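You operate a simulated robot arm through the tools that you are given. There is no shell and no other tool. Be economical: measure what you need, move in short steps, check, and stop when the job is done.

Carry out the task below with a simulated two-armed robot. There is one attempt and no reset: what you move stays moved.

Task
Clear the old total, count the teal notes and put them in the FULL or SHORT tray.
Fine: work at the side desk; turn UV on for the count and leave it on; FULL means a hundred notes, SHORT fewer; leave the count showing.

The check looks at the end state, three seconds after you hand in, the way a careful person would. Anything else that was tipped, shoved, dropped, spilled or broken makes it a failure.

Robot
Two 7-joint arms with two-finger parallel grippers on one trunk, hanging from a carriage that runs on a rail from [-6, -1503] to [3, 677] (x, y) and turns from -5.027 to 6.981 rad about z. Base frame: it is fixed where the carriage stands at the start and does not move with it; the origin is on the floor, on the carriage's upright axis, x ahead of it, y to its left, z up; the surface under the hand at the start is at about z = 784. Readings come in mm, rad, newtons and seconds.
The left shoulder is at the start at [47, 180, 1166], the right one opposite. With the tool pointing down near the work surface each hand reaches from about 240 to 760 mm from the robot's upright axis, wherever it stands, measured 20 degrees to its own side. Places, roughly: hopper of the note counter [700, 300, 900]; note counter [600, 300, 800]. Payload 4.4 kg a hand.
The tool frame of a hand sits at the grasp point between the pads (the TCP): z along the fingers, y along the line on which they close. The tips reach 23 mm beyond it. Largest opening 94 mm; finger width 38, thickness 10; the body of the gripper, 54 by 96 mm, starts 39 mm behind the TCP.
Orientation is that of the tool frame in the base frame, as a unit quaternion [x, y, z, w]. With the fingers straight down and closing along the base's y, the tool's x points along the base's -x, its y along +y and its z along -z.

Tools
- The arms move only by the tool arm_command. It takes "left_plan", "right_plan" or both (then of equal length, played together; a hand with none holds still); each is a list of rows, each a list of 7 numbers: the shift along the tool's x, y, z in mm, then the turn, a rotation vector about the tool's x, y, z in rad, then the finger opening in mm, from 0 to 94. In form: [[x, y, z, rx, ry, rz, hand], ...]. A call has 1 to 8 rows; each row is the pose to reach, as a shift and turn from the pose commanded when the call began, along the tool's axes at that moment. Rows are played at 5 a second. More than 50 mm and 0.15 rad between two rows, or a gripper value outside its range, and nothing of the call is played. Where a pose cannot be reached the arm comes as near as it can. A force on the tool above 40 N (or 10 N above the force at the start of the call, whichever is more), or a blocked arm, ends the call early, and 0.2 s more pass. The fingers move at their own pace (about 45 mm/s each) and stop on an object; they squeeze with about 24 N. The grip force told is the motor's: it shows also when the fingers shut on nothing. Time passes only in rows, and 0.2 s behind the last, so rows that repeat a pose let the fingers close. It gives the time, the measured TCP pose, the force on the tool (base axes), the opening and the grip force at its end, in the units of the frame above (readings bear some noise), with the torque about the TCP (base axes, N m) and any sound that the robot's microphone picked up.
- Cameras (640 x 400 px; columns grow to the right, rows downward): "scene" is now at [232.3, 58.3, 1460.4]; the picture's right is [0.56, -0.83, -0.01], its down [-0.58, -0.39, -0.72] and it looks along [0.59, 0.41, -0.70] (base axes); focal length 261 px, centre (320, 200). "left" rides on the left gripper at [86, -16, -74] in its tool frame; the picture's right is [0.18, 0.98, 0.00], its down [-0.58, 0.11, -0.81] and it looks along [-0.79, 0.15, 0.59] (tool axes); focal length 243 px, centre (320, 200). "right" rides on the right gripper at [86, 16, -75] in its tool frame; the picture's right is [-0.18, 0.98, 0.00], its down [-0.58, -0.11, -0.81] and it looks along [-0.79, -0.15, 0.59] (tool axes); focal length 243 px, centre (320, 200).
- camera(camera): a new picture of that camera. The clock stands still meanwhile.
- slide_trunk(by): slides the trunk up (or, below 0, down) by that many mm; the arms and the scene camera ride with it, the base frame stays. It gives what a move gives, with no picture.
- roll_base(legs): drives the robot by 1 to 6 legs, each [ahead, left, turn to the left] in mm, mm and rad, along the robot's own axes; the way and the turn of a leg run together, so that a leg with both is an arc; at most 1500 mm and 3.142 rad a leg. The arms and the cameras ride along, it lands a little off, and it stops where it bumps. It keeps to its track: a leg is cut to what the track allows. It gives what a move gives.
- aim_head(pan, tilt): turns the head with the scene camera to pan (to the left, within 1.501 rad either way) and tilt (down, from -0.506 to 1.204), counted from straight ahead of the robot. It gives what a move gives.
- probe_pixels(camera, pixels): there is no depth. For up to 12 entries [column, row, z] of the newest picture of that camera ("zoom" is the newest enlarged one), the place [x, y] in the base frame at which the ray of that pixel passes the height z, good to about 3 mm. The clock stands still meanwhile.
- close_up(camera, box): a new picture of the part [left, top, right, bottom] of that camera's present view, enlarged. The clock stands still meanwhile.
- sign_off(): hands the job in; it is judged then, once.

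Go step by step. Measure first, check grasps and placings, and put right what went wrong. The budget is 80 turns and 78 pictures, counting those below and the enlarged ones. Unless the task says otherwise, let go and move clear before handing in, and close with one line.

The tools are called after ">>>" by a JSON object that holds its "fn" and its "kwargs". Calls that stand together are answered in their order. arm_command: Moves the arms, as the interface text tells. Its arguments: {"type":"object","properties":{"left_plan":{"type":"array","items":{"type":"array","items":{"type":"number"}}},"right_plan":{"type":"array","items":{"type":"array","items":{"type":"number"}}}},"required":[]} The other tools are called the same way: slide_trunk (by) slides the trunk up or down; roll_base (legs) drives the base; aim_head (pan, tilt) turns the head that bears the scene camera; camera (camera) takes a picture; probe_pixels (camera, pixels) gives the place at which the rays of pixels pass given heights; close_up (camera, box) takes an enlarged picture of a part of a camera's view; sign_off () hands the job in.

At the start:

```text
time_s: 0.0
left_tool_pos: [343.5, 455.4, 1190.5]
left_ee_rot: [0.0, 1.0, 0.008, 0.005]
left_force: [-0.9, -0.2, -0.6]
left_ft_torque: [0.0, -0.01, 0.01]
left_width: 94.1
left_gripper_force: 0.1
right_tool_pos: [626.5, 53.6, 1168.0]
right_ee_rot: [0.0, 1.0, 0.009, 0.004]
right_force: [-0.3, 0.2, -0.7]
right_ft_torque: [0.02, 0.0, 0.06]
right_width: 94.1
right_gripper_force: 0.1
trunk travel left (down, up): [-300.0, 470.0]
robot x, y, heading: [-0.6, 6.5, -0.002]
head pan, tilt: [0.595, 0.789]
```

scene: 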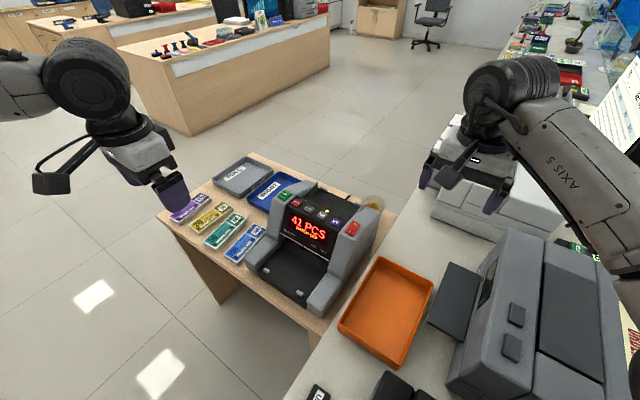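
right: 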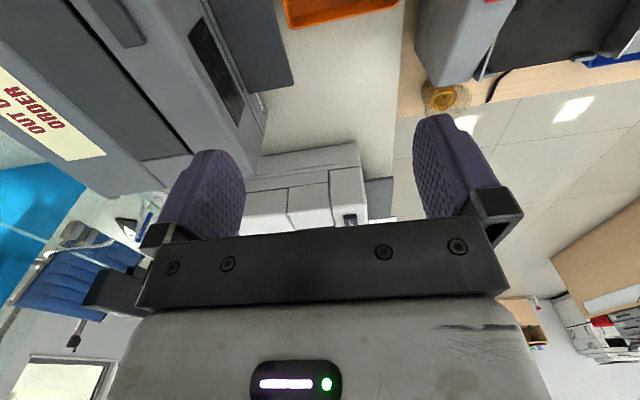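
left: 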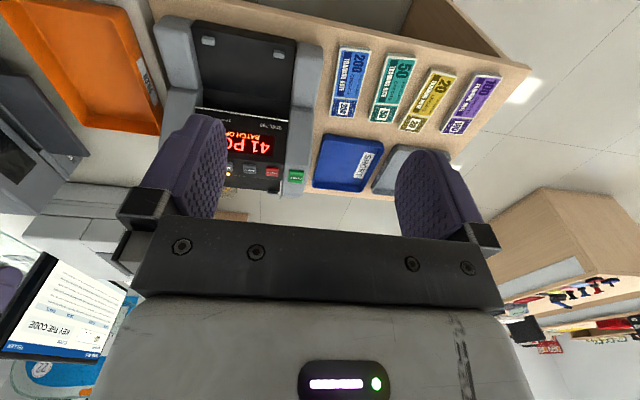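

The scene shows the counter with "41 PCS" at about (308,228), four bundles at its left and two trays behind. I'll enlarge the panel and the bundles first.

>>> {"fn": "close_up", "kwargs": {"camera": "scene", "box": [240, 170, 400, 270]}}

>>> {"fn": "close_up", "kwargs": {"camera": "scene", "box": [150, 140, 310, 240]}}

>>> {"fn": "close_up", "kwargs": {"camera": "left", "box": [140, 0, 540, 250]}}

```text
4.00 times, centred on (320, 220) of scene
```

zoom: 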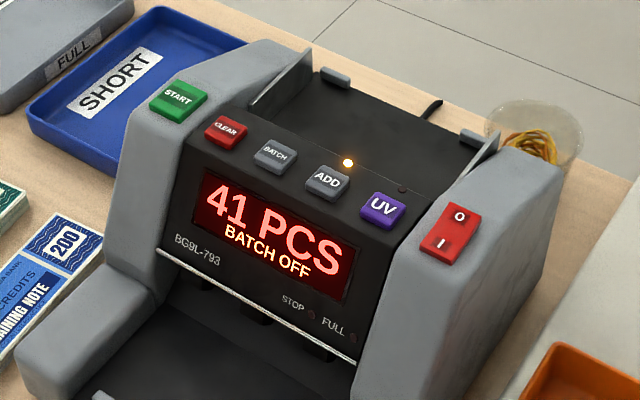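

```text
4.00 times, centred on (230, 190) of scene
```

zoom: 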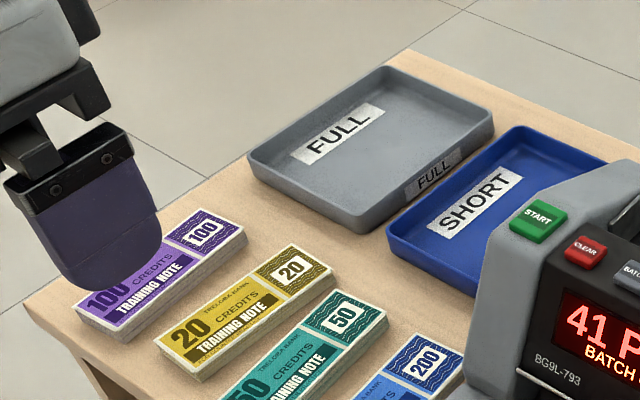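

```text
1.60 times, centred on (340, 125) of left
```

zoom: 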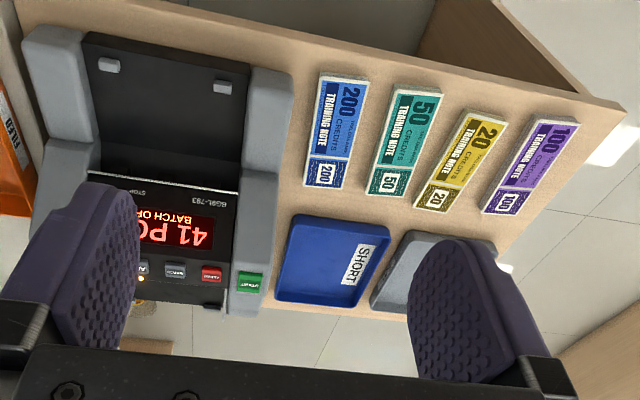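

A lamp is lit above ADD, the UV lamp is dark, and the display reads 41. I'll triangulate buttons and notes between the two cameras.

>>> {"fn": "probe_pixels", "kwargs": {"camera": "scene", "pixels": [[284.5, 195, 900], [284.5, 195, 1000], [296.5, 203, 900], [296.5, 203, 1000], [335.7, 222.5, 900], [335.7, 222.5, 1000], [235.5, 219.2, 700], [235.5, 219.2, 800], [256.2, 230.5, 700], [256.2, 230.5, 800]]}}

>>> {"fn": "probe_pixels", "kwargs": {"camera": "left", "pixels": [[296.9, 176.9, 900], [296.9, 176.9, 1000], [271.9, 171.3, 900], [271.9, 171.3, 1000], [383.1, 113.1, 700], [383.1, 113.1, 800], [344.4, 109.4, 700], [344.4, 109.4, 800]]}}

```text
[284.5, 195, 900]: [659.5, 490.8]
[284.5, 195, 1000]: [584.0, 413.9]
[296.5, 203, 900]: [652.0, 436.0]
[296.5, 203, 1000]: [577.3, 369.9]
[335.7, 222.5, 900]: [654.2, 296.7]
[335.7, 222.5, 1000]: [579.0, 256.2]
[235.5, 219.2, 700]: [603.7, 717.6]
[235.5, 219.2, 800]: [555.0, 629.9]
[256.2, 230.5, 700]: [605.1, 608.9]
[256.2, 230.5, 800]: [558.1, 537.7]
```

```text
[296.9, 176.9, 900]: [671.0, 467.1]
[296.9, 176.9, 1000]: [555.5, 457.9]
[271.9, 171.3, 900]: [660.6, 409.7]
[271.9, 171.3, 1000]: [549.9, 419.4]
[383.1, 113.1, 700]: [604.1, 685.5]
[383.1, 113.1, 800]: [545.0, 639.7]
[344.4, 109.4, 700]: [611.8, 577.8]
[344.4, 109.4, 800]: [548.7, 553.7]
```

Triangulated: START ≈ (632,464,935), CLEAR ≈ (624,413,935), UV ≈ (628,283,935), the teal 50 notes' label ≈ (562,650,775). That is far left for the arm, so I'll roll left 260 mm and look again.

>>> {"fn": "roll_base", "kwargs": {"legs": [[0, 260, 0]]}}

>>> {"fn": "aim_head", "kwargs": {"pan": 0.25, "tilt": 0.85}}

>>> {"fn": "camera", "kwargs": {"camera": "scene"}}

>>> {"fn": "camera", "kwargs": {"camera": "left"}}

```text
time_s: 1.9
left_tool_pos: [337.9, 694.8, 1179.1]
left_ee_rot: [0.001, 1.0, 0.001, 0.0]
left_force: [-1.1, -0.3, -0.4]
left_ft_torque: [-0.01, 0.01, -0.02]
left_width: 94.2
left_gripper_force: 0.2
right_tool_pos: [621.8, 292.2, 1162.8]
right_ee_rot: [0.0, 1.0, -0.001, 0.0]
right_force: [0.0, 0.5, 0.1]
right_ft_torque: [0.01, 0.01, 0.0]
right_width: 93.9
right_gripper_force: 0.1
trunk travel left (down, up): [-300.0, 470.0]
robot x, y, heading: [1.2, 257.6, 0.001]
head pan, tilt: [0.595, 0.789]
```

```text
time_s: 2.7
left_tool_pos: [338.2, 692.8, 1179.4]
left_ee_rot: [0.001, 1.0, 0.0, 0.0]
left_force: [-1.1, 0.6, 0.3]
left_ft_torque: [0.07, 0.01, -0.02]
left_width: 94.1
left_gripper_force: 0.1
right_tool_pos: [620.7, 291.0, 1163.8]
right_ee_rot: [0.001, 1.0, 0.0, 0.0]
right_force: [0.4, -0.6, 0.2]
right_ft_torque: [0.02, 0.0, -0.01]
right_width: 93.9
right_gripper_force: 0.0
trunk travel left (down, up): [-300.0, 470.0]
robot x, y, heading: [0.6, 259.8, -0.002]
head pan, tilt: [0.25, 0.85]
```

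```text
71 pictures are left
```

scene: 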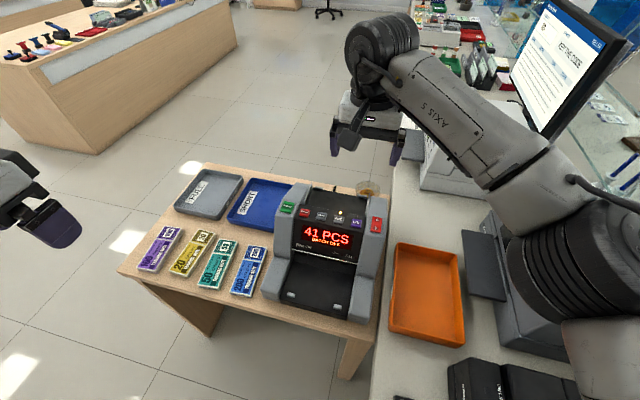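

```text
70 pictures are left
```

left: 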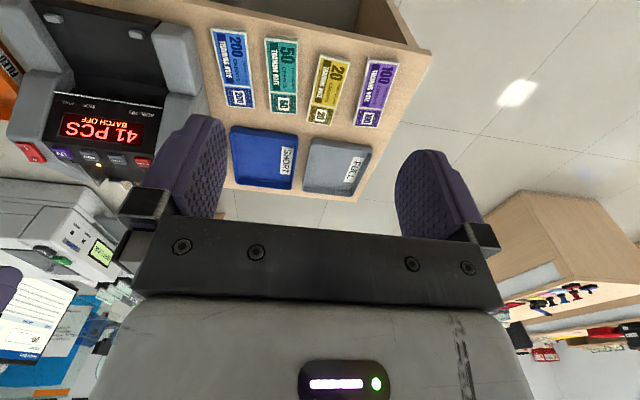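

Good view now; I'll enlarge the notes/trays and the counter to read exact corners.

>>> {"fn": "close_up", "kwargs": {"camera": "scene", "box": [255, 180, 415, 330]}}

>>> {"fn": "close_up", "kwargs": {"camera": "left", "box": [190, 0, 430, 200]}}

>>> {"fn": "close_up", "kwargs": {"camera": "scene", "box": [120, 160, 300, 300]}}

```text
2.67 times, centred on (335, 255) of scene
```

zoom: 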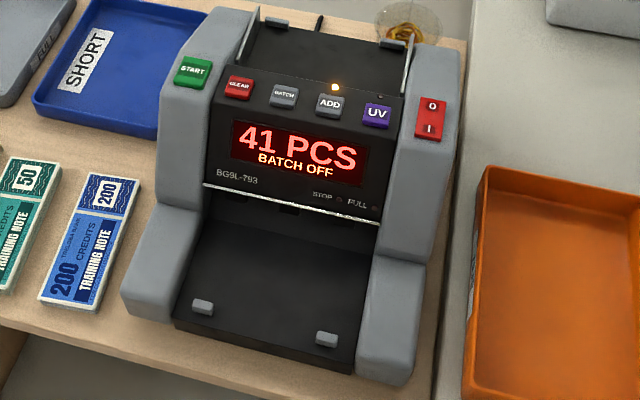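

```text
2.00 times, centred on (310, 100) of left
```

zoom: 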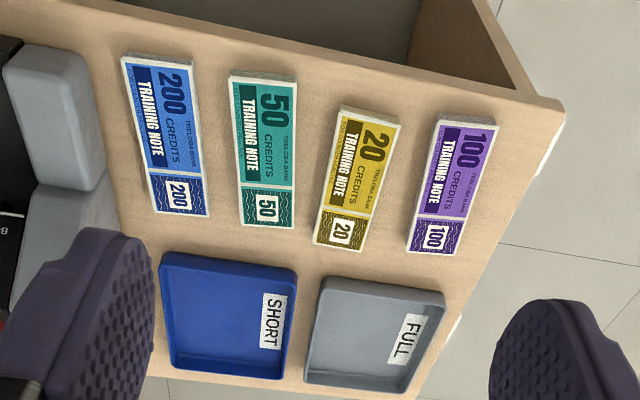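

```text
2.86 times, centred on (210, 230) of scene
```

zoom: 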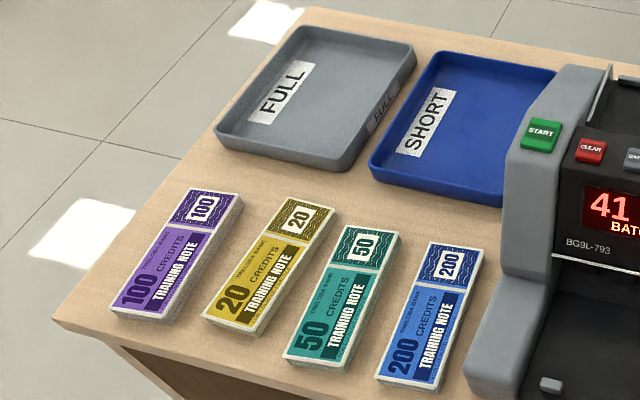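

Teal stack corners are clear in both views; I'll triangulate them.

>>> {"fn": "probe_pixels", "kwargs": {"camera": "zoom", "pixels": [[347, 225, 770], [400, 235, 770], [283, 354, 770], [335, 364, 770], [347, 225, 800], [400, 235, 800], [283, 354, 800], [368, 165, 770], [500, 205, 770], [440, 52, 770], [557, 70, 770]]}}

>>> {"fn": "probe_pixels", "kwargs": {"camera": "left", "pixels": [[297.5, 114, 770], [270, 113.5, 770], [298.5, 40, 770], [264, 38.5, 770], [297.5, 114, 800], [270, 113.5, 800], [298.5, 40, 800]]}}

```text
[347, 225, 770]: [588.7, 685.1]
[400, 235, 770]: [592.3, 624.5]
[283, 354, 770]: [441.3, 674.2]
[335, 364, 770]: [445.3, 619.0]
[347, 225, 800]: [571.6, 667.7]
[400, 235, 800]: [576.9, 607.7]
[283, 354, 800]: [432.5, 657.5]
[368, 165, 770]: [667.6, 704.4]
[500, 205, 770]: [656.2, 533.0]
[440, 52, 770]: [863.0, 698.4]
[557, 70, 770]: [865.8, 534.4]
```

```text
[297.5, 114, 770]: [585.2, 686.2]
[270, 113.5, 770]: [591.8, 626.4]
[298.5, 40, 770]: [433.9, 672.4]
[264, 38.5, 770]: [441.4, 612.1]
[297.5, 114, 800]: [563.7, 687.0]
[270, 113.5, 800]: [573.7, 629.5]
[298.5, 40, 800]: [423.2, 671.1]
```

Teal top is centred at about (515,648,770), ~150×60 mm, yawed ≈0.07 rad. I'll move the right hand aside and bring the left one, fingers closed, towards the panel for a closer look.

>>> {"fn": "arm_command", "kwargs": {"left_plan": [[-25, -31, 7, 0, 0, 0, 0], [-50, -62, 15, 0, 0, 0, 0], [-75, -93, 22, 0, 0, 0, 0], [-100, -125, 30, 0, 0, 0, 0], [-125, -156, 37, 0, 0, 0, 0], [-150, -187, 45, 0, 0, 0, 0], [-175, -218, 52, 0, 0, 0, 0], [-200, -250, 60, 0, 0, 0, 0]], "right_plan": [[0, -31, 0, 0, 0, 0, 94], [0, -62, 0, 0, 0, 0, 94], [0, -93, 0, 0, 0, 0, 94], [0, -125, 0, 0, 0, 0, 94], [0, -156, 0, 0, 0, 0, 94], [0, -187, 0, 0, 0, 0, 94], [0, -218, 0, 0, 0, 0, 94], [0, -250, 0, 0, 0, 0, 94]]}}

>>> {"fn": "camera", "kwargs": {"camera": "left"}}

>>> {"fn": "camera", "kwargs": {"camera": "scene"}}

```text
time_s: 4.5
left_tool_pos: [539.2, 442.8, 1121.1]
left_ee_rot: [0.001, 1.0, -0.001, 0.001]
left_force: [-0.4, -1.0, 0.7]
left_ft_torque: [0.03, -0.01, -0.04]
left_width: 0.3
left_gripper_force: 24.1
right_tool_pos: [620.8, 39.5, 1164.1]
right_ee_rot: [0.0, 1.0, 0.0, -0.001]
right_force: [0.5, 1.0, 0.7]
right_ft_torque: [0.01, 0.03, -0.02]
right_width: 94.3
right_gripper_force: 0.1
trunk travel left (down, up): [-300.0, 470.0]
robot x, y, heading: [-1.2, 258.8, -0.001]
head pan, tilt: [0.25, 0.85]
```

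```text
66 pictures are left
```

left: 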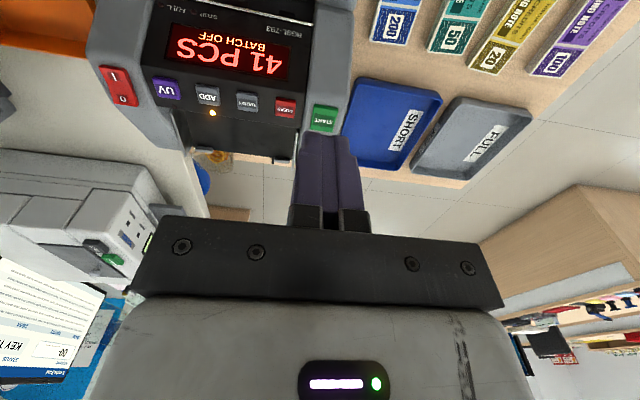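

```text
65 pictures are left
```

scene: 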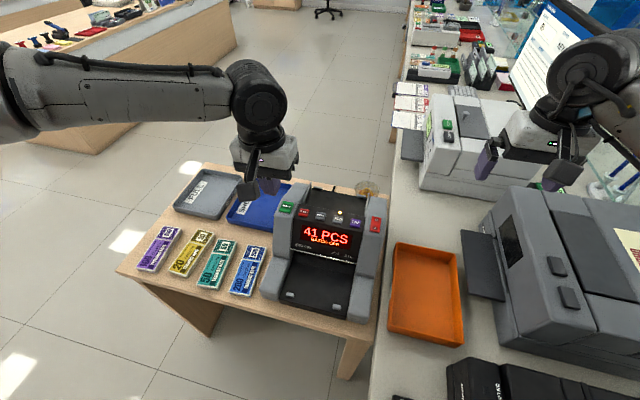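

Panel well visible in the left camera; I'll enlarge in both to find button positions and the panel's slope.

>>> {"fn": "close_up", "kwargs": {"camera": "left", "box": [90, 0, 370, 175]}}

>>> {"fn": "close_up", "kwargs": {"camera": "scene", "box": [260, 180, 400, 268]}}

```text
2.29 times, centred on (230, 88) of left
```

zoom: 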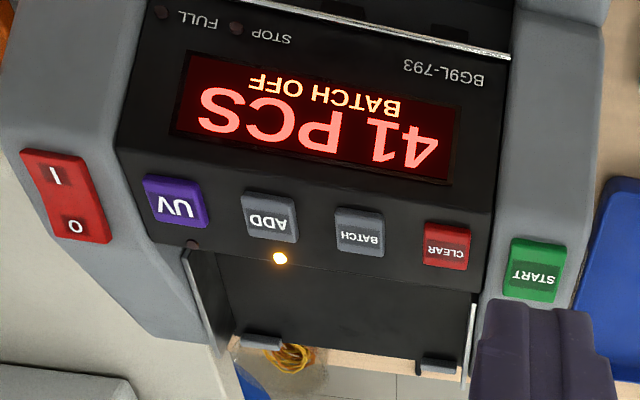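

```text
4.55 times, centred on (330, 224) of scene
```

zoom: 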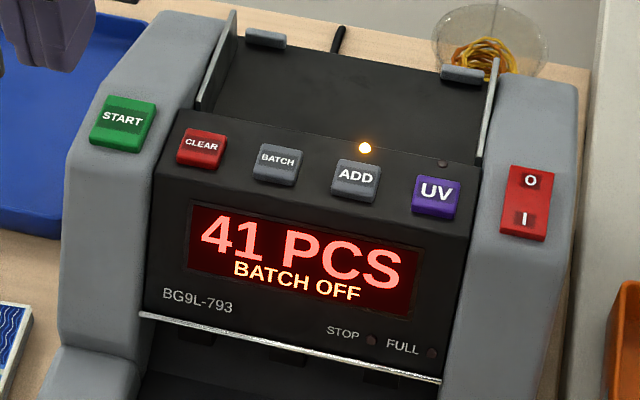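

>>> {"fn": "probe_pixels", "kwargs": {"camera": "zoom", "pixels": [[123, 120, 900], [123, 120, 950], [202, 145, 900], [202, 145, 950], [437, 191, 900], [437, 191, 950], [191, 205, 880], [191, 205, 930], [188, 268, 850], [188, 268, 930]]}}

>>> {"fn": "probe_pixels", "kwargs": {"camera": "left", "pixels": [[323.2, 120.3, 900], [323.2, 120.3, 950], [285.1, 109.4, 900], [285.1, 109.4, 950], [167.4, 90.6, 900], [167.4, 90.6, 950], [286.9, 79.6, 880], [286.9, 79.6, 930], [291.7, 46.8, 850], [291.7, 46.8, 930]]}}

```text
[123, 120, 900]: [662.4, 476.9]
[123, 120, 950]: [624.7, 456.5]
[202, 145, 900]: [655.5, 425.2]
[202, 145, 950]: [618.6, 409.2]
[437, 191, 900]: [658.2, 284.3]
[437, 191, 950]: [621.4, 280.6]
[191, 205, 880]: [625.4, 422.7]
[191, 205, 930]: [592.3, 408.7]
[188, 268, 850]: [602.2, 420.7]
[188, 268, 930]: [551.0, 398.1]
```

```text
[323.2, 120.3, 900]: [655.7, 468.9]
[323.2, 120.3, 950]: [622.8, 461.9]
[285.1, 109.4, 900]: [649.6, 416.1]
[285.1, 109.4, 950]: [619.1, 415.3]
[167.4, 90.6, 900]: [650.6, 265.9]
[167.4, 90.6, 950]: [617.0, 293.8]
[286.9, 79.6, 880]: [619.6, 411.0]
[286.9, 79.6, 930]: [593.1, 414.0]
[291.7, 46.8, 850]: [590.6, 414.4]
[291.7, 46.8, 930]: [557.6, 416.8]
```

The buttons sit on a strip rising about 28° towards +x: CLEAR ≈ (632,415,930), UV ≈ (634,282,929), START ≈ (638,465,930). I'll tilt the left tool along the button normal and stop 50 mm short of CLEAR.

>>> {"fn": "arm_command", "kwargs": {"left_plan": [[-15, -7, 31, 0, -0.11, 0, 0], [-30, -14, 63, 0, -0.22, 0, 0], [-45, -21, 94, 0, -0.33, 0, 0], [-60, -28, 126, 0, -0.45, 0, 0], [-60, -28, 126, 0, -0.45, 0, 0]]}}

>>> {"fn": "camera", "kwargs": {"camera": "left"}}

>>> {"fn": "close_up", "kwargs": {"camera": "scene", "box": [260, 180, 400, 268]}}

```text
time_s: 5.7
left_tool_pos: [589.5, 428.2, 1000.8]
left_ee_rot: [0.001, 0.974, 0.0, 0.224]
left_force: [0.4, 0.6, -0.5]
left_ft_torque: [0.01, 0.01, -0.03]
left_width: 0.0
left_gripper_force: 24.0
left hand out of reach, approached as far as the arm can: row 4, 5
right_tool_pos: [619.3, 40.6, 1163.0]
right_ee_rot: [0.001, 1.0, 0.0, 0.0]
right_force: [0.7, 0.0, -0.5]
right_ft_torque: [0.0, 0.02, -0.01]
right_width: 94.2
right_gripper_force: 0.2
trunk travel left (down, up): [-300.0, 470.0]
robot x, y, heading: [0.2, 256.1, 0.003]
head pan, tilt: [0.25, 0.85]
```

```text
62 pictures are left
```

left: 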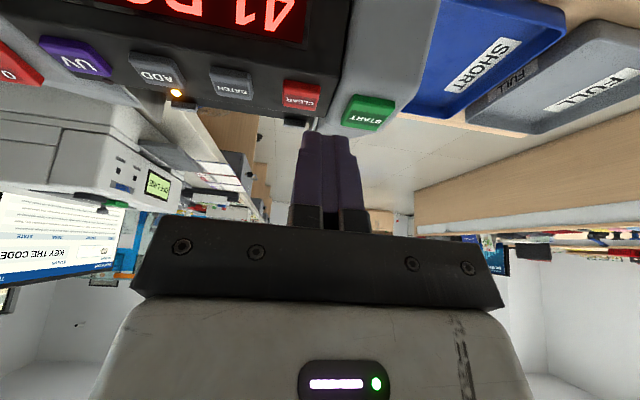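

```text
4.55 times, centred on (330, 224) of scene
```

zoom: 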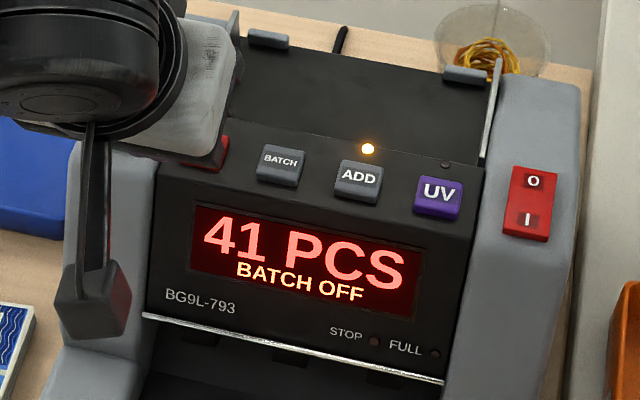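

The arm fell ~10 mm short (target poorly placed for the arm). I'll lift, then roll the base right 110 mm so the buttons lie about 20° to the left, and check the pose.

>>> {"fn": "arm_command", "kwargs": {"left_plan": [[0, 0, -40, 0, 0, 0, 0], [0, 0, -80, 0, 0, 0, 0]]}}

>>> {"fn": "roll_base", "kwargs": {"legs": [[0, -110, 0]]}}

```text
time_s: 6.3
left_tool_pos: [554.2, 427.8, 1071.5]
left_ee_rot: [0.001, 0.975, 0.0, 0.222]
left_force: [0.4, 0.6, 0.3]
left_ft_torque: [0.01, -0.03, 0.02]
left_width: 0.0
left_gripper_force: 24.1
right_tool_pos: [619.5, 40.2, 1163.8]
right_ee_rot: [0.001, 1.0, 0.0, 0.0]
right_force: [0.1, -0.5, -0.4]
right_ft_torque: [0.0, -0.03, 0.01]
right_width: 93.8
right_gripper_force: 0.0
trunk travel left (down, up): [-300.0, 470.0]
robot x, y, heading: [-1.4, 257.6, 0.005]
head pan, tilt: [0.25, 0.85]
```

```text
time_s: 7.5
left_tool_pos: [555.2, 316.7, 1072.0]
left_ee_rot: [0.0, 0.975, 0.001, 0.223]
left_force: [0.8, -0.8, 0.9]
left_ft_torque: [-0.03, -0.01, 0.02]
left_width: 0.0
left_gripper_force: 23.8
right_tool_pos: [619.1, -70.5, 1163.1]
right_ee_rot: [0.002, 1.0, 0.0, 0.0]
right_force: [-0.4, -0.5, -0.4]
right_ft_torque: [0.04, 0.03, -0.03]
right_width: 94.1
right_gripper_force: 0.0
trunk travel left (down, up): [-300.0, 470.0]
robot x, y, heading: [1.9, 146.1, -0.003]
head pan, tilt: [0.25, 0.85]
```

Left hand at (555,317,1072), tilt ok. Move to the standoff over CLEAR.

>>> {"fn": "arm_command", "kwargs": {"left_plan": [[-2, 33, 20, 0, 0, 0, 0], [-4, 66, 45, 0, 0, 0, 0], [-6, 98, 70, 0, 0, 0, 0], [-6, 98, 88, 0, 0, 0, 0], [-6, 98, 88, 0, 0, 0, 0]]}}

>>> {"fn": "camera", "kwargs": {"camera": "left"}}

```text
time_s: 8.7
left_tool_pos: [598.2, 415.9, 996.2]
left_ee_rot: [0.001, 0.975, 0.0, 0.223]
left_force: [-0.3, -0.2, -0.1]
left_ft_torque: [-0.02, 0.0, 0.03]
left_width: 0.1
left_gripper_force: 24.2
right_tool_pos: [620.0, -69.8, 1163.2]
right_ee_rot: [0.001, 1.0, 0.0, 0.0]
right_force: [0.3, 0.1, -0.2]
right_ft_torque: [-0.01, 0.01, 0.02]
right_width: 94.1
right_gripper_force: 0.0
trunk travel left (down, up): [-300.0, 470.0]
robot x, y, heading: [-0.6, 148.6, -0.006]
head pan, tilt: [0.25, 0.85]
```

```text
60 pictures are left
```

left: 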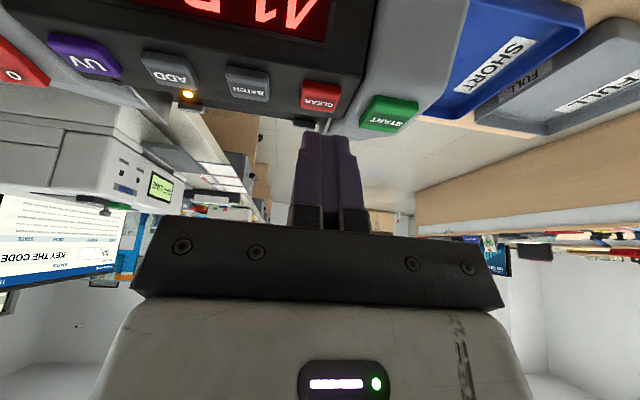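

The projected contact point (320,95) coincides with CLEAR at (320,97). Press along tool z and retract.

>>> {"fn": "arm_command", "kwargs": {"left_plan": [[0, 0, 30, 0, 0, 0, 0], [0, 0, 44, 0, 0, 0, 0], [0, 0, 50, 0, 0, 0, 0], [0, 0, 54, 0, 0, 0, 0], [0, 0, 57, 0, 0, 0, 0], [0, 0, 30, 0, 0, 0, 0], [0, 0, 0, 0, 0, 0, 0]]}}

>>> {"fn": "close_up", "kwargs": {"camera": "scene", "box": [220, 150, 400, 262]}}

```text
time_s: 9.5
left_tool_pos: [621.7, 413.8, 958.6]
left_ee_rot: [0.0, 0.973, -0.002, 0.229]
left_force: [-10.5, 4.4, 16.6]
left_ft_torque: [0.16, 0.41, 0.07]
left_width: 0.0
left_gripper_force: 23.9
right_tool_pos: [618.9, -67.1, 1162.3]
right_ee_rot: [0.0, 1.0, 0.0, -0.001]
right_force: [0.6, 0.1, -0.4]
right_ft_torque: [-0.02, -0.01, -0.01]
right_width: 94.1
right_gripper_force: 0.0
trunk travel left (down, up): [-300.0, 470.0]
robot x, y, heading: [2.4, 147.3, -0.002]
head pan, tilt: [0.25, 0.85]
heard: click
stopped in row 4 (left hand): the force on the tool passed its limit at 84 N (the readings are from after the stop); the commanded pose is now the measured one
```

```text
3.56 times, centred on (310, 206) of scene
```

zoom: 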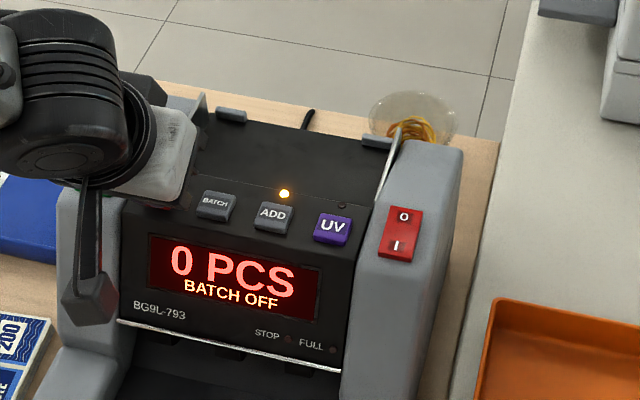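

Display now reads "0 PCS" with a click heard. Retract and shift to the UV button (y≈282).

>>> {"fn": "arm_command", "kwargs": {"left_plan": [[0, 0, -30, 0, 0, 0, 0], [0, 0, -45, 0, 0, 0, 0], [0, -45, -45, 0, 0, 0, 0], [0, -90, -45, 0, 0, 0, 0], [0, -131, -45, 0, 0, 0, 0], [0, -131, -45, 0, 0, 0, 0]]}}

>>> {"fn": "camera", "kwargs": {"camera": "left"}}

```text
time_s: 10.9
left_tool_pos: [583.8, 308.6, 1010.3]
left_ee_rot: [0.0, 0.974, -0.004, 0.229]
left_force: [-0.3, 0.4, -0.1]
left_ft_torque: [-0.04, 0.0, 0.01]
left_width: 0.0
left_gripper_force: 24.1
left hand out of reach, approached as far as the arm can: row 5, 6
right_tool_pos: [619.3, -69.8, 1162.5]
right_ee_rot: [0.001, 1.0, 0.001, 0.0]
right_force: [0.6, 0.9, 1.5]
right_ft_torque: [0.01, 0.0, -0.05]
right_width: 94.1
right_gripper_force: 0.1
trunk travel left (down, up): [-300.0, 470.0]
robot x, y, heading: [1.1, 144.8, -0.004]
head pan, tilt: [0.25, 0.85]
```

```text
58 pictures are left
```

left: 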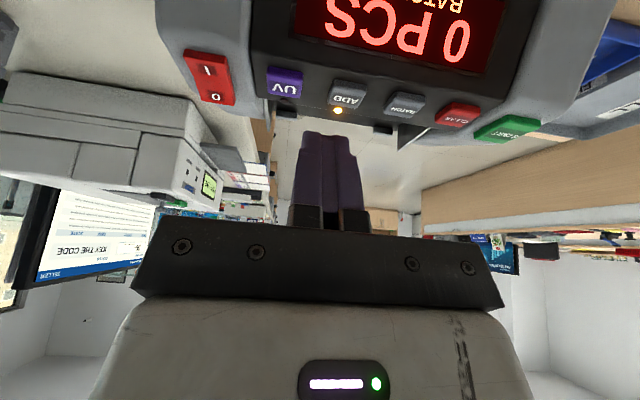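

Reach inward is the limit again; I'll bring the right hand in 110 mm and roll the base another 110 mm right, so both keep clear.

>>> {"fn": "arm_command", "kwargs": {"right_plan": [[0, 40, 0, 0, 0, 0, 94], [0, 80, 0, 0, 0, 0, 94], [0, 110, 0, 0, 0, 0, 94]]}}

>>> {"fn": "roll_base", "kwargs": {"legs": [[0, -110, 0]]}}

```text
time_s: 11.7
left_tool_pos: [583.9, 308.2, 1010.7]
left_ee_rot: [0.001, 0.974, -0.003, 0.228]
left_force: [-0.3, 0.2, 0.5]
left_ft_torque: [-0.02, 0.02, 0.0]
left_width: 0.0
left_gripper_force: 23.7
right_tool_pos: [618.6, 42.3, 1162.6]
right_ee_rot: [0.001, 1.0, 0.0, 0.0]
right_force: [-0.4, 0.7, 0.1]
right_ft_torque: [-0.06, 0.01, 0.01]
right_width: 93.9
right_gripper_force: 0.1
trunk travel left (down, up): [-300.0, 470.0]
robot x, y, heading: [-0.1, 147.7, -0.006]
head pan, tilt: [0.25, 0.85]
```

```text
time_s: 12.9
left_tool_pos: [583.5, 198.7, 1010.4]
left_ee_rot: [0.001, 0.974, -0.003, 0.228]
left_force: [-0.4, -0.8, 0.0]
left_ft_torque: [0.01, 0.01, -0.01]
left_width: 0.0
left_gripper_force: 23.9
right_tool_pos: [618.4, -68.1, 1162.0]
right_ee_rot: [0.001, 1.0, 0.0, 0.0]
right_force: [-1.1, -0.2, 0.3]
right_ft_torque: [0.05, -0.02, -0.01]
right_width: 93.8
right_gripper_force: 0.1
trunk travel left (down, up): [-300.0, 470.0]
robot x, y, heading: [-1.7, 34.6, -0.003]
head pan, tilt: [0.25, 0.85]
```

>>> {"fn": "arm_command", "kwargs": {"left_plan": [[-5, 42, 0, 0, 0, 0, 0], [-10, 83, 12, 0, 0, 0, 0], [-10, 83, 25, 0, 0, 0, 0], [-10, 83, 25, 0, 0, 0, 0]]}}

>>> {"fn": "camera", "kwargs": {"camera": "left"}}

```text
time_s: 13.9
left_tool_pos: [604.2, 282.8, 991.3]
left_ee_rot: [0.001, 0.974, -0.002, 0.228]
left_force: [0.1, 0.6, -0.2]
left_ft_torque: [-0.03, -0.01, -0.04]
left_width: 0.0
left_gripper_force: 24.3
right_tool_pos: [618.2, -67.3, 1161.8]
right_ee_rot: [0.002, 1.0, 0.0, 0.0]
right_force: [0.0, -0.2, 0.7]
right_ft_torque: [0.01, 0.02, 0.03]
right_width: 94.2
right_gripper_force: 0.1
trunk travel left (down, up): [-300.0, 470.0]
robot x, y, heading: [0.7, 37.2, 0.001]
head pan, tilt: [0.25, 0.85]
```

```text
57 pictures are left
```

left: 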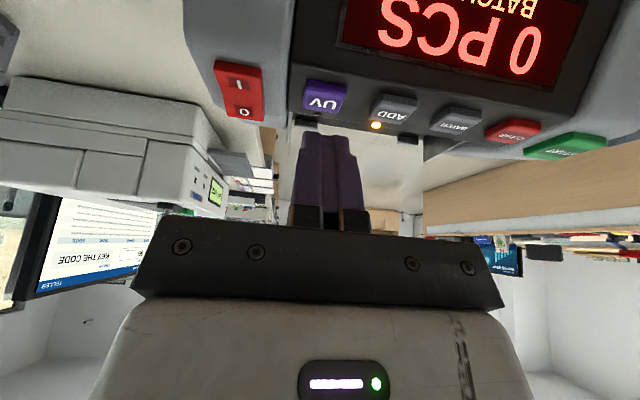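

UV at (325,98) lines up. Press with small steps.

>>> {"fn": "arm_command", "kwargs": {"left_plan": [[0, 0, 30, 0, 0, 0, 0], [0, 0, 37, 0, 0, 0, 0], [0, 0, 41, 0, 0, 0, 0], [0, 0, 44, 0, 0, 0, 0], [0, 0, 46, 0, 0, 0, 0], [0, 0, 25, 0, 0, 0, 0], [0, 0, -20, 0, 0, 0, 0], [0, 0, -60, 0, 0, 0, 0]]}}

>>> {"fn": "close_up", "kwargs": {"camera": "left", "box": [120, 0, 640, 200]}}

```text
time_s: 14.8
left_tool_pos: [622.3, 281.3, 959.1]
left_ee_rot: [0.001, 0.973, -0.004, 0.232]
left_force: [-8.1, 2.6, 11.2]
left_ft_torque: [0.09, 0.35, 0.01]
left_width: 0.0
left_gripper_force: 24.4
right_tool_pos: [617.1, -66.9, 1161.2]
right_ee_rot: [0.001, 1.0, 0.002, 0.0]
right_force: [-0.3, 0.9, 0.2]
right_ft_torque: [-0.02, -0.02, -0.01]
right_width: 94.0
right_gripper_force: 0.0
trunk travel left (down, up): [-300.0, 470.0]
robot x, y, heading: [1.5, 37.1, -0.001]
head pan, tilt: [0.25, 0.85]
heard: click
stopped in row 4 (left hand): the force on the tool passed its limit at 56 N (the readings are from after the stop); the commanded pose is now the measured one
```

```text
1.23 times, centred on (380, 100) of left
```

zoom: 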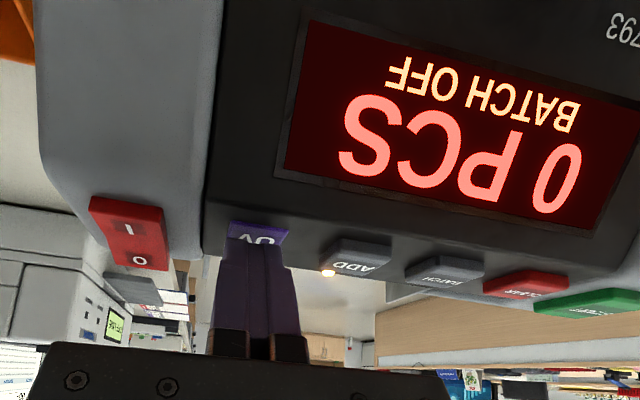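

Click heard. Retract and view the UV lamp, also the hopper from above.

>>> {"fn": "arm_command", "kwargs": {"left_plan": [[0, 0, -40, 0, 0, 0, 0], [0, 0, -85, 0, 0.1, 0, 0], [0, 0, -130, 0, 0.2, 0, 0], [0, 0, -175, 0, 0.33, 0, 0], [0, 0, -215, 0, 0.46, 0, 0], [0, 0, -215, 0, 0.46, 0, 0]]}}

>>> {"fn": "camera", "kwargs": {"camera": "left"}}

>>> {"fn": "close_up", "kwargs": {"camera": "scene", "box": [120, 80, 440, 280]}}

```text
time_s: 16.2
left_tool_pos: [525.7, 282.7, 1152.5]
left_ee_rot: [0.001, 1.0, -0.004, 0.003]
left_force: [-0.2, 0.2, 0.3]
left_ft_torque: [0.01, 0.01, 0.02]
left_width: 0.1
left_gripper_force: 23.5
right_tool_pos: [618.8, -67.8, 1163.1]
right_ee_rot: [0.0, 1.0, 0.0, 0.0]
right_force: [0.2, -0.3, 0.0]
right_ft_torque: [0.0, 0.02, -0.01]
right_width: 94.2
right_gripper_force: 0.1
trunk travel left (down, up): [-300.0, 470.0]
robot x, y, heading: [-0.4, 37.6, 0.004]
head pan, tilt: [0.25, 0.85]
```

```text
55 pictures are left
```

left: 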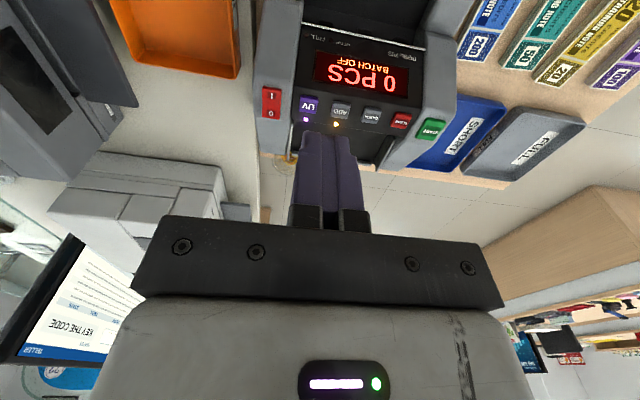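

```text
2.00 times, centred on (280, 180) of scene
```

zoom: 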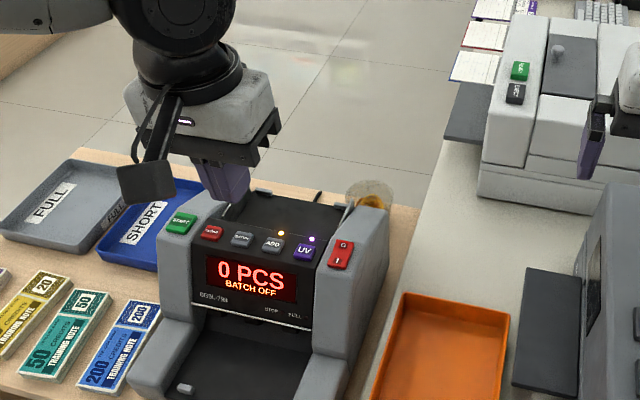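

UV lamp is now lit next to ADD's. I'll tilt the left tool back and over the machine to look into the hopper.

>>> {"fn": "arm_command", "kwargs": {"left_plan": [[-29, 12, 0, 0, 0.13, 0, 0], [-58, 24, 0, 0, 0.26, 0, 0], [-86, 36, 0, 0, 0.38, 0, 0], [-115, 47, 0, 0, 0.5, 0, 0], [-115, 47, 0, 0, 0.5, 0, 0]]}}

>>> {"fn": "camera", "kwargs": {"camera": "left"}}

```text
time_s: 17.4
left_tool_pos: [580.2, 350.0, 1149.5]
left_ee_rot: [0.003, 0.97, -0.004, -0.243]
left_force: [-0.1, 0.8, 0.6]
left_ft_torque: [0.03, 0.05, 0.04]
left_width: 0.0
left_gripper_force: 24.1
left hand out of reach, approached as far as the arm can: row 3, 4, 5
right_tool_pos: [618.0, -68.0, 1164.1]
right_ee_rot: [-0.001, 1.0, -0.001, 0.001]
right_force: [0.2, 0.3, -1.4]
right_ft_torque: [0.03, -0.01, 0.0]
right_width: 93.9
right_gripper_force: 0.1
trunk travel left (down, up): [-300.0, 470.0]
robot x, y, heading: [-2.2, 39.9, 0.003]
head pan, tilt: [0.25, 0.85]
```

```text
53 pictures are left
```

left: 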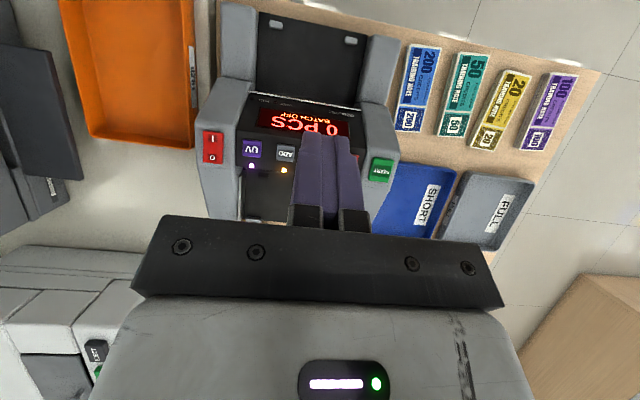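

The gripper blocks the hopper. I'll straighten the tool, roll back left, and raise the trunk for a high scene view of the hopper.

>>> {"fn": "arm_command", "kwargs": {"left_plan": [[0, 0, 0, 0, -0.12, 0, 40], [0, 0, 0, 0, -0.25, 0, 80], [0, 0, 0, 0, -0.37, 0, 80], [0, 0, 0, 0, -0.49, 0, 80]]}}

>>> {"fn": "roll_base", "kwargs": {"legs": [[0, 220, 0]]}}

>>> {"fn": "slide_trunk", "kwargs": {"by": 380}}

>>> {"fn": "aim_head", "kwargs": {"pan": 0.25, "tilt": 1.1}}

>>> {"fn": "camera", "kwargs": {"camera": "scene"}}

```text
time_s: 18.4
left_tool_pos: [580.9, 349.1, 1149.5]
left_ee_rot: [0.001, 1.0, -0.004, -0.001]
left_force: [-0.5, 0.4, -0.5]
left_ft_torque: [-0.01, -0.01, 0.0]
left_width: 80.1
left_gripper_force: 0.1
right_tool_pos: [618.7, -67.0, 1162.3]
right_ee_rot: [0.001, 1.0, 0.0, 0.0]
right_force: [-0.8, -0.3, 0.1]
right_ft_torque: [0.0, 0.01, -0.01]
right_width: 93.9
right_gripper_force: 0.0
trunk travel left (down, up): [-300.0, 470.0]
robot x, y, heading: [2.5, 37.2, -0.004]
head pan, tilt: [0.25, 0.85]
```

```text
time_s: 20.1
left_tool_pos: [580.7, 571.3, 1149.6]
left_ee_rot: [0.0, 1.0, -0.004, -0.002]
left_force: [-0.7, 0.3, 0.6]
left_ft_torque: [-0.02, -0.01, -0.01]
left_width: 79.8
left_gripper_force: 0.1
right_tool_pos: [620.6, 155.5, 1163.0]
right_ee_rot: [-0.001, 1.0, 0.0, 0.001]
right_force: [-0.1, -0.2, 0.8]
right_ft_torque: [0.0, -0.03, -0.02]
right_width: 94.3
right_gripper_force: 0.0
trunk travel left (down, up): [-300.0, 470.0]
robot x, y, heading: [1.4, 258.3, 0.001]
head pan, tilt: [0.25, 0.85]
```

```text
time_s: 23.8
left_tool_pos: [579.9, 570.1, 1528.8]
left_ee_rot: [0.001, 1.0, -0.005, -0.002]
left_force: [-0.3, 0.6, -0.8]
left_ft_torque: [-0.02, 0.01, -0.01]
left_width: 79.9
left_gripper_force: 0.0
right_tool_pos: [619.9, 154.9, 1542.1]
right_ee_rot: [-0.001, 1.0, 0.0, 0.001]
right_force: [-0.7, -0.3, 0.1]
right_ft_torque: [-0.01, -0.01, -0.02]
right_width: 94.1
right_gripper_force: 0.1
trunk travel left (down, up): [-680.0, 90.0]
robot x, y, heading: [2.0, 257.8, -0.002]
head pan, tilt: [0.25, 0.85]
```

```text
time_s: 24.5
left_tool_pos: [580.7, 571.5, 1528.9]
left_ee_rot: [0.0, 1.0, -0.005, -0.002]
left_force: [-0.2, -0.5, -0.3]
left_ft_torque: [-0.02, 0.01, -0.03]
left_width: 79.9
left_gripper_force: 0.0
right_tool_pos: [619.6, 153.7, 1542.7]
right_ee_rot: [-0.001, 1.0, 0.0, 0.001]
right_force: [-0.1, -0.5, 0.3]
right_ft_torque: [-0.01, -0.02, 0.01]
right_width: 94.0
right_gripper_force: 0.1
trunk travel left (down, up): [-680.0, 90.0]
robot x, y, heading: [1.1, 258.9, 0.004]
head pan, tilt: [0.25, 1.1]
```

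```text
52 pictures are left
```

scene: 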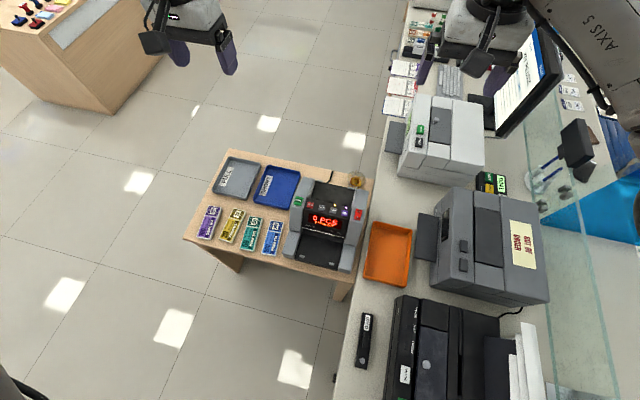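

>>> {"fn": "close_up", "kwargs": {"camera": "scene", "box": [275, 160, 385, 280]}}

>>> {"fn": "close_up", "kwargs": {"camera": "left", "box": [100, 0, 420, 200]}}

```text
3.33 times, centred on (330, 220) of scene
```

zoom: 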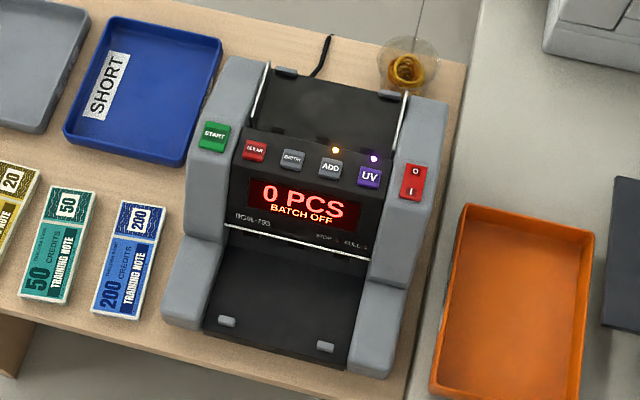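

```text
2.00 times, centred on (260, 100) of left
```

zoom: 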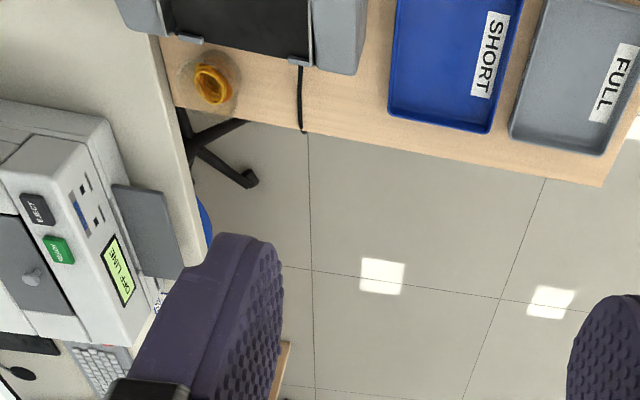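

>>> {"fn": "probe_pixels", "kwargs": {"camera": "scene", "pixels": [[319.8, 181, 850], [319.8, 181, 950], [350.7, 188.8, 850], [350.7, 188.8, 950], [308.6, 198.5, 900], [308.6, 198.5, 950], [352, 208, 900], [352, 208, 950], [334.5, 204.5, 940], [301, 245, 780], [345, 256, 780]]}}

>>> {"fn": "probe_pixels", "kwargs": {"camera": "left", "pixels": [[249, 30, 850], [249, 30, 950], [195, 19, 850], [195, 19, 950]]}}

```text
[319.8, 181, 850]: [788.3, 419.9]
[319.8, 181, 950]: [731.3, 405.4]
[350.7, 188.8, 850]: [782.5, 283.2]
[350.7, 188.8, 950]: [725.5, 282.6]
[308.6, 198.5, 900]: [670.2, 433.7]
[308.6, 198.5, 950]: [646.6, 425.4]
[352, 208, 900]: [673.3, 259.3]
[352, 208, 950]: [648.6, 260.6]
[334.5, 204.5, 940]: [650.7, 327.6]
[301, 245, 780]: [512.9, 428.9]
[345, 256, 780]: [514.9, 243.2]
```

```text
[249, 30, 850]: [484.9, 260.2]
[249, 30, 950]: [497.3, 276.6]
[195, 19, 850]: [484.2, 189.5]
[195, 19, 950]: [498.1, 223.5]
```

The left probe used the older picture; I'll take a fresh left picture.

>>> {"fn": "camera", "kwargs": {"camera": "left"}}

>>> {"fn": "probe_pixels", "kwargs": {"camera": "left", "pixels": [[249, 30, 850], [249, 30, 950], [195, 19, 850], [195, 19, 950]]}}

```text
49 pictures are left
```

left: 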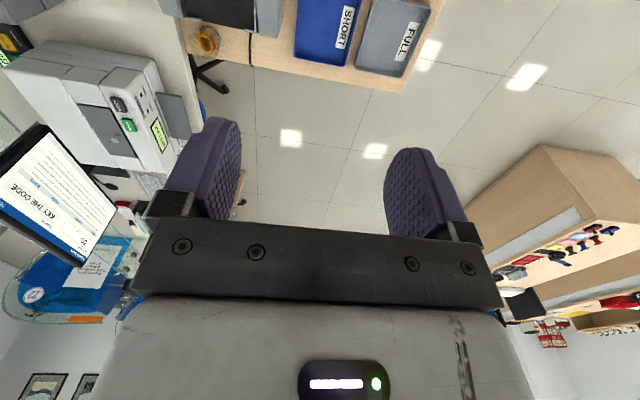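

```text
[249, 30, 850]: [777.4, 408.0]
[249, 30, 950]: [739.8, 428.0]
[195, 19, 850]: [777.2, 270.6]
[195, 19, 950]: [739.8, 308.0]
```

Hopper: tabs at z≈884, x≈765; interior about x 660–765, y 260–433, centre y≈347. Now lower the trunk and bring the left hand over the teal stack.

>>> {"fn": "slide_trunk", "kwargs": {"by": -380}}

>>> {"fn": "arm_command", "kwargs": {"left_plan": [[16, 19, 40, 0, 0, -0.02, 80], [32, 38, 80, 0, 0, -0.04, 80], [48, 57, 120, 0, 0, -0.06, 80], [65, 77, 160, 0, 0, -0.07, 80], [65, 77, 200, 0, 0, -0.07, 80], [65, 77, 240, 0, 0, -0.07, 80], [65, 77, 240, 0, 0, -0.07, 80]]}}

>>> {"fn": "camera", "kwargs": {"camera": "left"}}

>>> {"fn": "aim_head", "kwargs": {"pan": 0.5, "tilt": 0.85}}

>>> {"fn": "camera", "kwargs": {"camera": "scene"}}

```text
time_s: 28.2
left_tool_pos: [579.8, 570.1, 1150.8]
left_ee_rot: [0.001, 1.0, -0.004, -0.002]
left_force: [-0.8, 0.1, 0.3]
left_ft_torque: [-0.01, -0.01, 0.0]
left_width: 80.1
left_gripper_force: 0.0
right_tool_pos: [619.9, 155.5, 1162.9]
right_ee_rot: [-0.002, 1.0, 0.0, 0.0]
right_force: [0.7, 0.4, 0.1]
right_ft_torque: [0.0, -0.05, -0.02]
right_width: 94.0
right_gripper_force: 0.0
trunk travel left (down, up): [-300.0, 470.0]
robot x, y, heading: [3.5, 258.2, 0.005]
head pan, tilt: [0.25, 1.1]
```

```text
time_s: 29.8
left_tool_pos: [514.9, 645.0, 909.4]
left_ee_rot: [-0.035, 0.999, -0.004, -0.002]
left_force: [1.0, -0.8, 0.3]
left_ft_torque: [0.02, 0.01, 0.02]
left_width: 79.8
left_gripper_force: 0.0
right_tool_pos: [619.7, 155.6, 1163.4]
right_ee_rot: [-0.001, 1.0, 0.0, 0.0]
right_force: [-0.2, -0.5, 0.8]
right_ft_torque: [0.04, -0.01, -0.02]
right_width: 94.1
right_gripper_force: 0.0
trunk travel left (down, up): [-300.0, 470.0]
robot x, y, heading: [1.9, 260.0, 0.003]
head pan, tilt: [0.25, 1.1]
```

```text
48 pictures are left
```

left: 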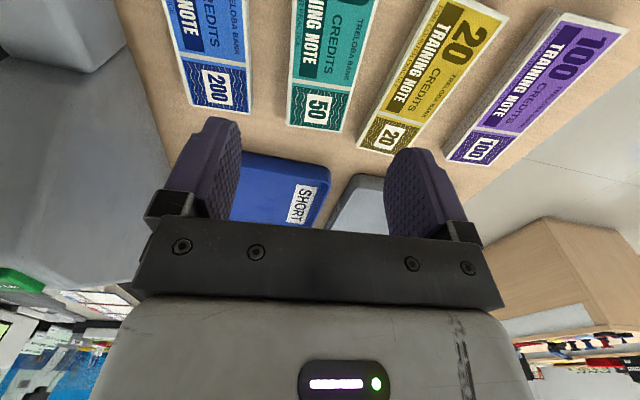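

```text
time_s: 30.6
left_tool_pos: [514.8, 644.3, 908.6]
left_ee_rot: [-0.033, 0.999, -0.004, -0.002]
left_force: [-1.2, 0.3, 0.8]
left_ft_torque: [0.01, 0.01, -0.02]
left_width: 80.4
left_gripper_force: 0.1
right_tool_pos: [619.7, 155.1, 1162.6]
right_ee_rot: [-0.001, 1.0, 0.0, 0.0]
right_force: [-0.2, 0.6, 0.7]
right_ft_torque: [0.02, 0.01, -0.01]
right_width: 93.8
right_gripper_force: 0.0
trunk travel left (down, up): [-300.0, 470.0]
robot x, y, heading: [-1.3, 254.2, 0.004]
head pan, tilt: [0.499, 0.85]
```

```text
47 pictures are left
```

scene: 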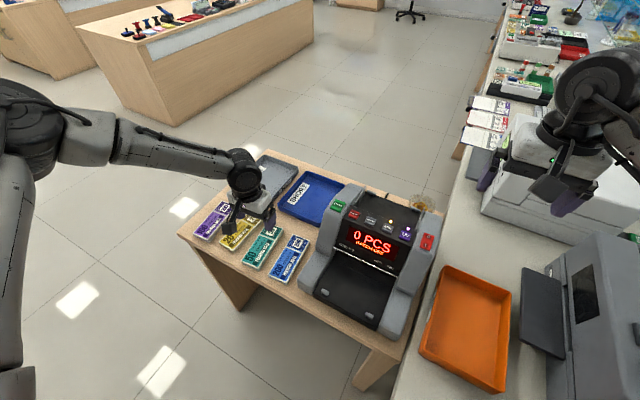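

Hand is above the teal stack; verify alignment with a precise probe of its corners and neighbours' inner edges.

>>> {"fn": "probe_pixels", "kwargs": {"camera": "left", "pixels": [[288, 122, 770], [343, 131, 770], [294, 0, 770], [373, 0, 770], [249, 113, 770], [356, 146, 770], [430, 0, 770]]}}

>>> {"fn": "close_up", "kwargs": {"camera": "left", "box": [160, 0, 480, 200]}}

>>> {"fn": "close_up", "kwargs": {"camera": "scene", "box": [190, 180, 330, 290]}}

```text
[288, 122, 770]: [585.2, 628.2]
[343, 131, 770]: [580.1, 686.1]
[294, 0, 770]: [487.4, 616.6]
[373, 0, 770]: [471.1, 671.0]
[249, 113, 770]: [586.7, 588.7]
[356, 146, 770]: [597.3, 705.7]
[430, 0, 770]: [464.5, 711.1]
```

```text
2.00 times, centred on (320, 100) of left
```

zoom: 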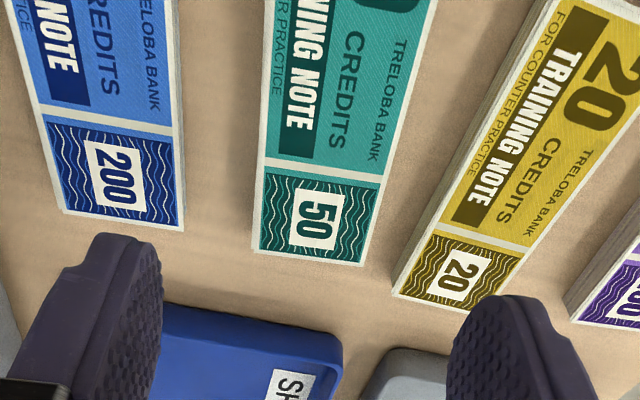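

```text
3.64 times, centred on (260, 235) of scene
```

zoom: 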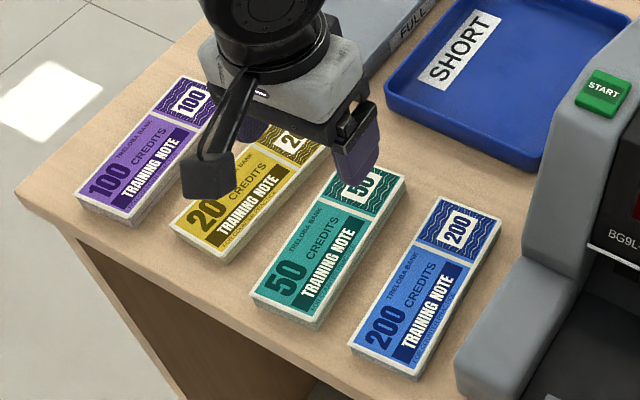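

Teal yaw is about 0.11 rad, centre line at y≈648.5 for x=515, gaps each side ≥32 mm. Turn a bit further, descend to just above the desk.

>>> {"fn": "arm_command", "kwargs": {"left_plan": [[2, 4, 0, 0, 0, -0.04, 80], [2, 4, 40, 0, 0, -0.04, 80], [2, 4, 80, 0, 0, -0.04, 80], [2, 4, 105, 0, 0, -0.04, 80], [2, 4, 120, 0, 0, -0.04, 80], [2, 4, 127, 0, 0, -0.04, 80], [2, 4, 130, 0, 0, -0.04, 80]]}}

>>> {"fn": "camera", "kwargs": {"camera": "left"}}

>>> {"fn": "close_up", "kwargs": {"camera": "scene", "box": [190, 180, 330, 290]}}

```text
time_s: 32.2
left_tool_pos: [496.0, 652.5, 812.6]
left_ee_rot: [-0.055, 0.998, -0.004, -0.002]
left_force: [-0.7, 0.1, 0.1]
left_ft_torque: [0.01, -0.02, 0.02]
left_width: 80.0
left_gripper_force: 0.0
left hand out of reach, approached as far as the arm can: row 4, 5, 6, 7
right_tool_pos: [620.3, 156.3, 1162.7]
right_ee_rot: [-0.002, 1.0, 0.0, 0.0]
right_force: [0.5, 0.3, 0.0]
right_ft_torque: [0.0, 0.0, -0.01]
right_width: 93.9
right_gripper_force: 0.1
trunk travel left (down, up): [-300.0, 470.0]
robot x, y, heading: [1.1, 259.0, -0.0]
head pan, tilt: [0.499, 0.85]
```

```text
44 pictures are left
```

left: 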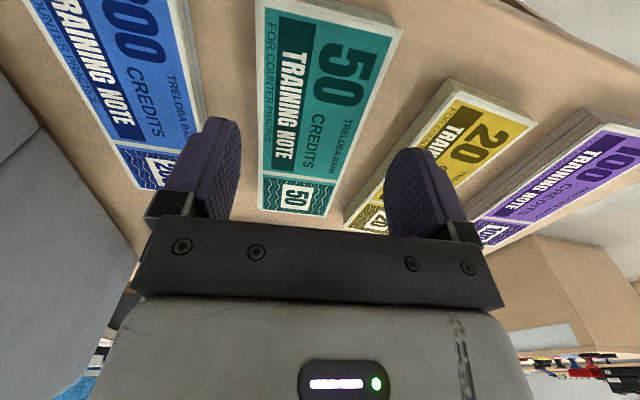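

```text
3.64 times, centred on (260, 235) of scene
```

zoom: 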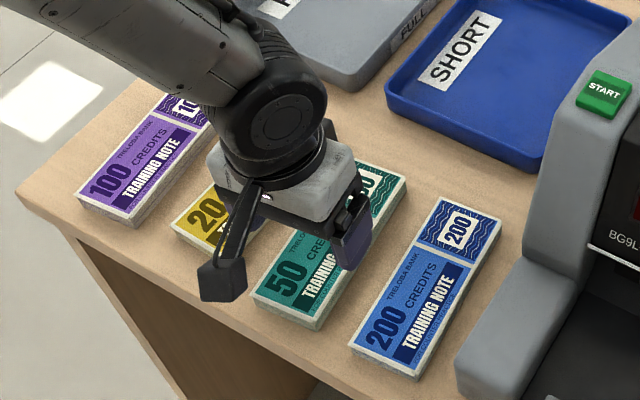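

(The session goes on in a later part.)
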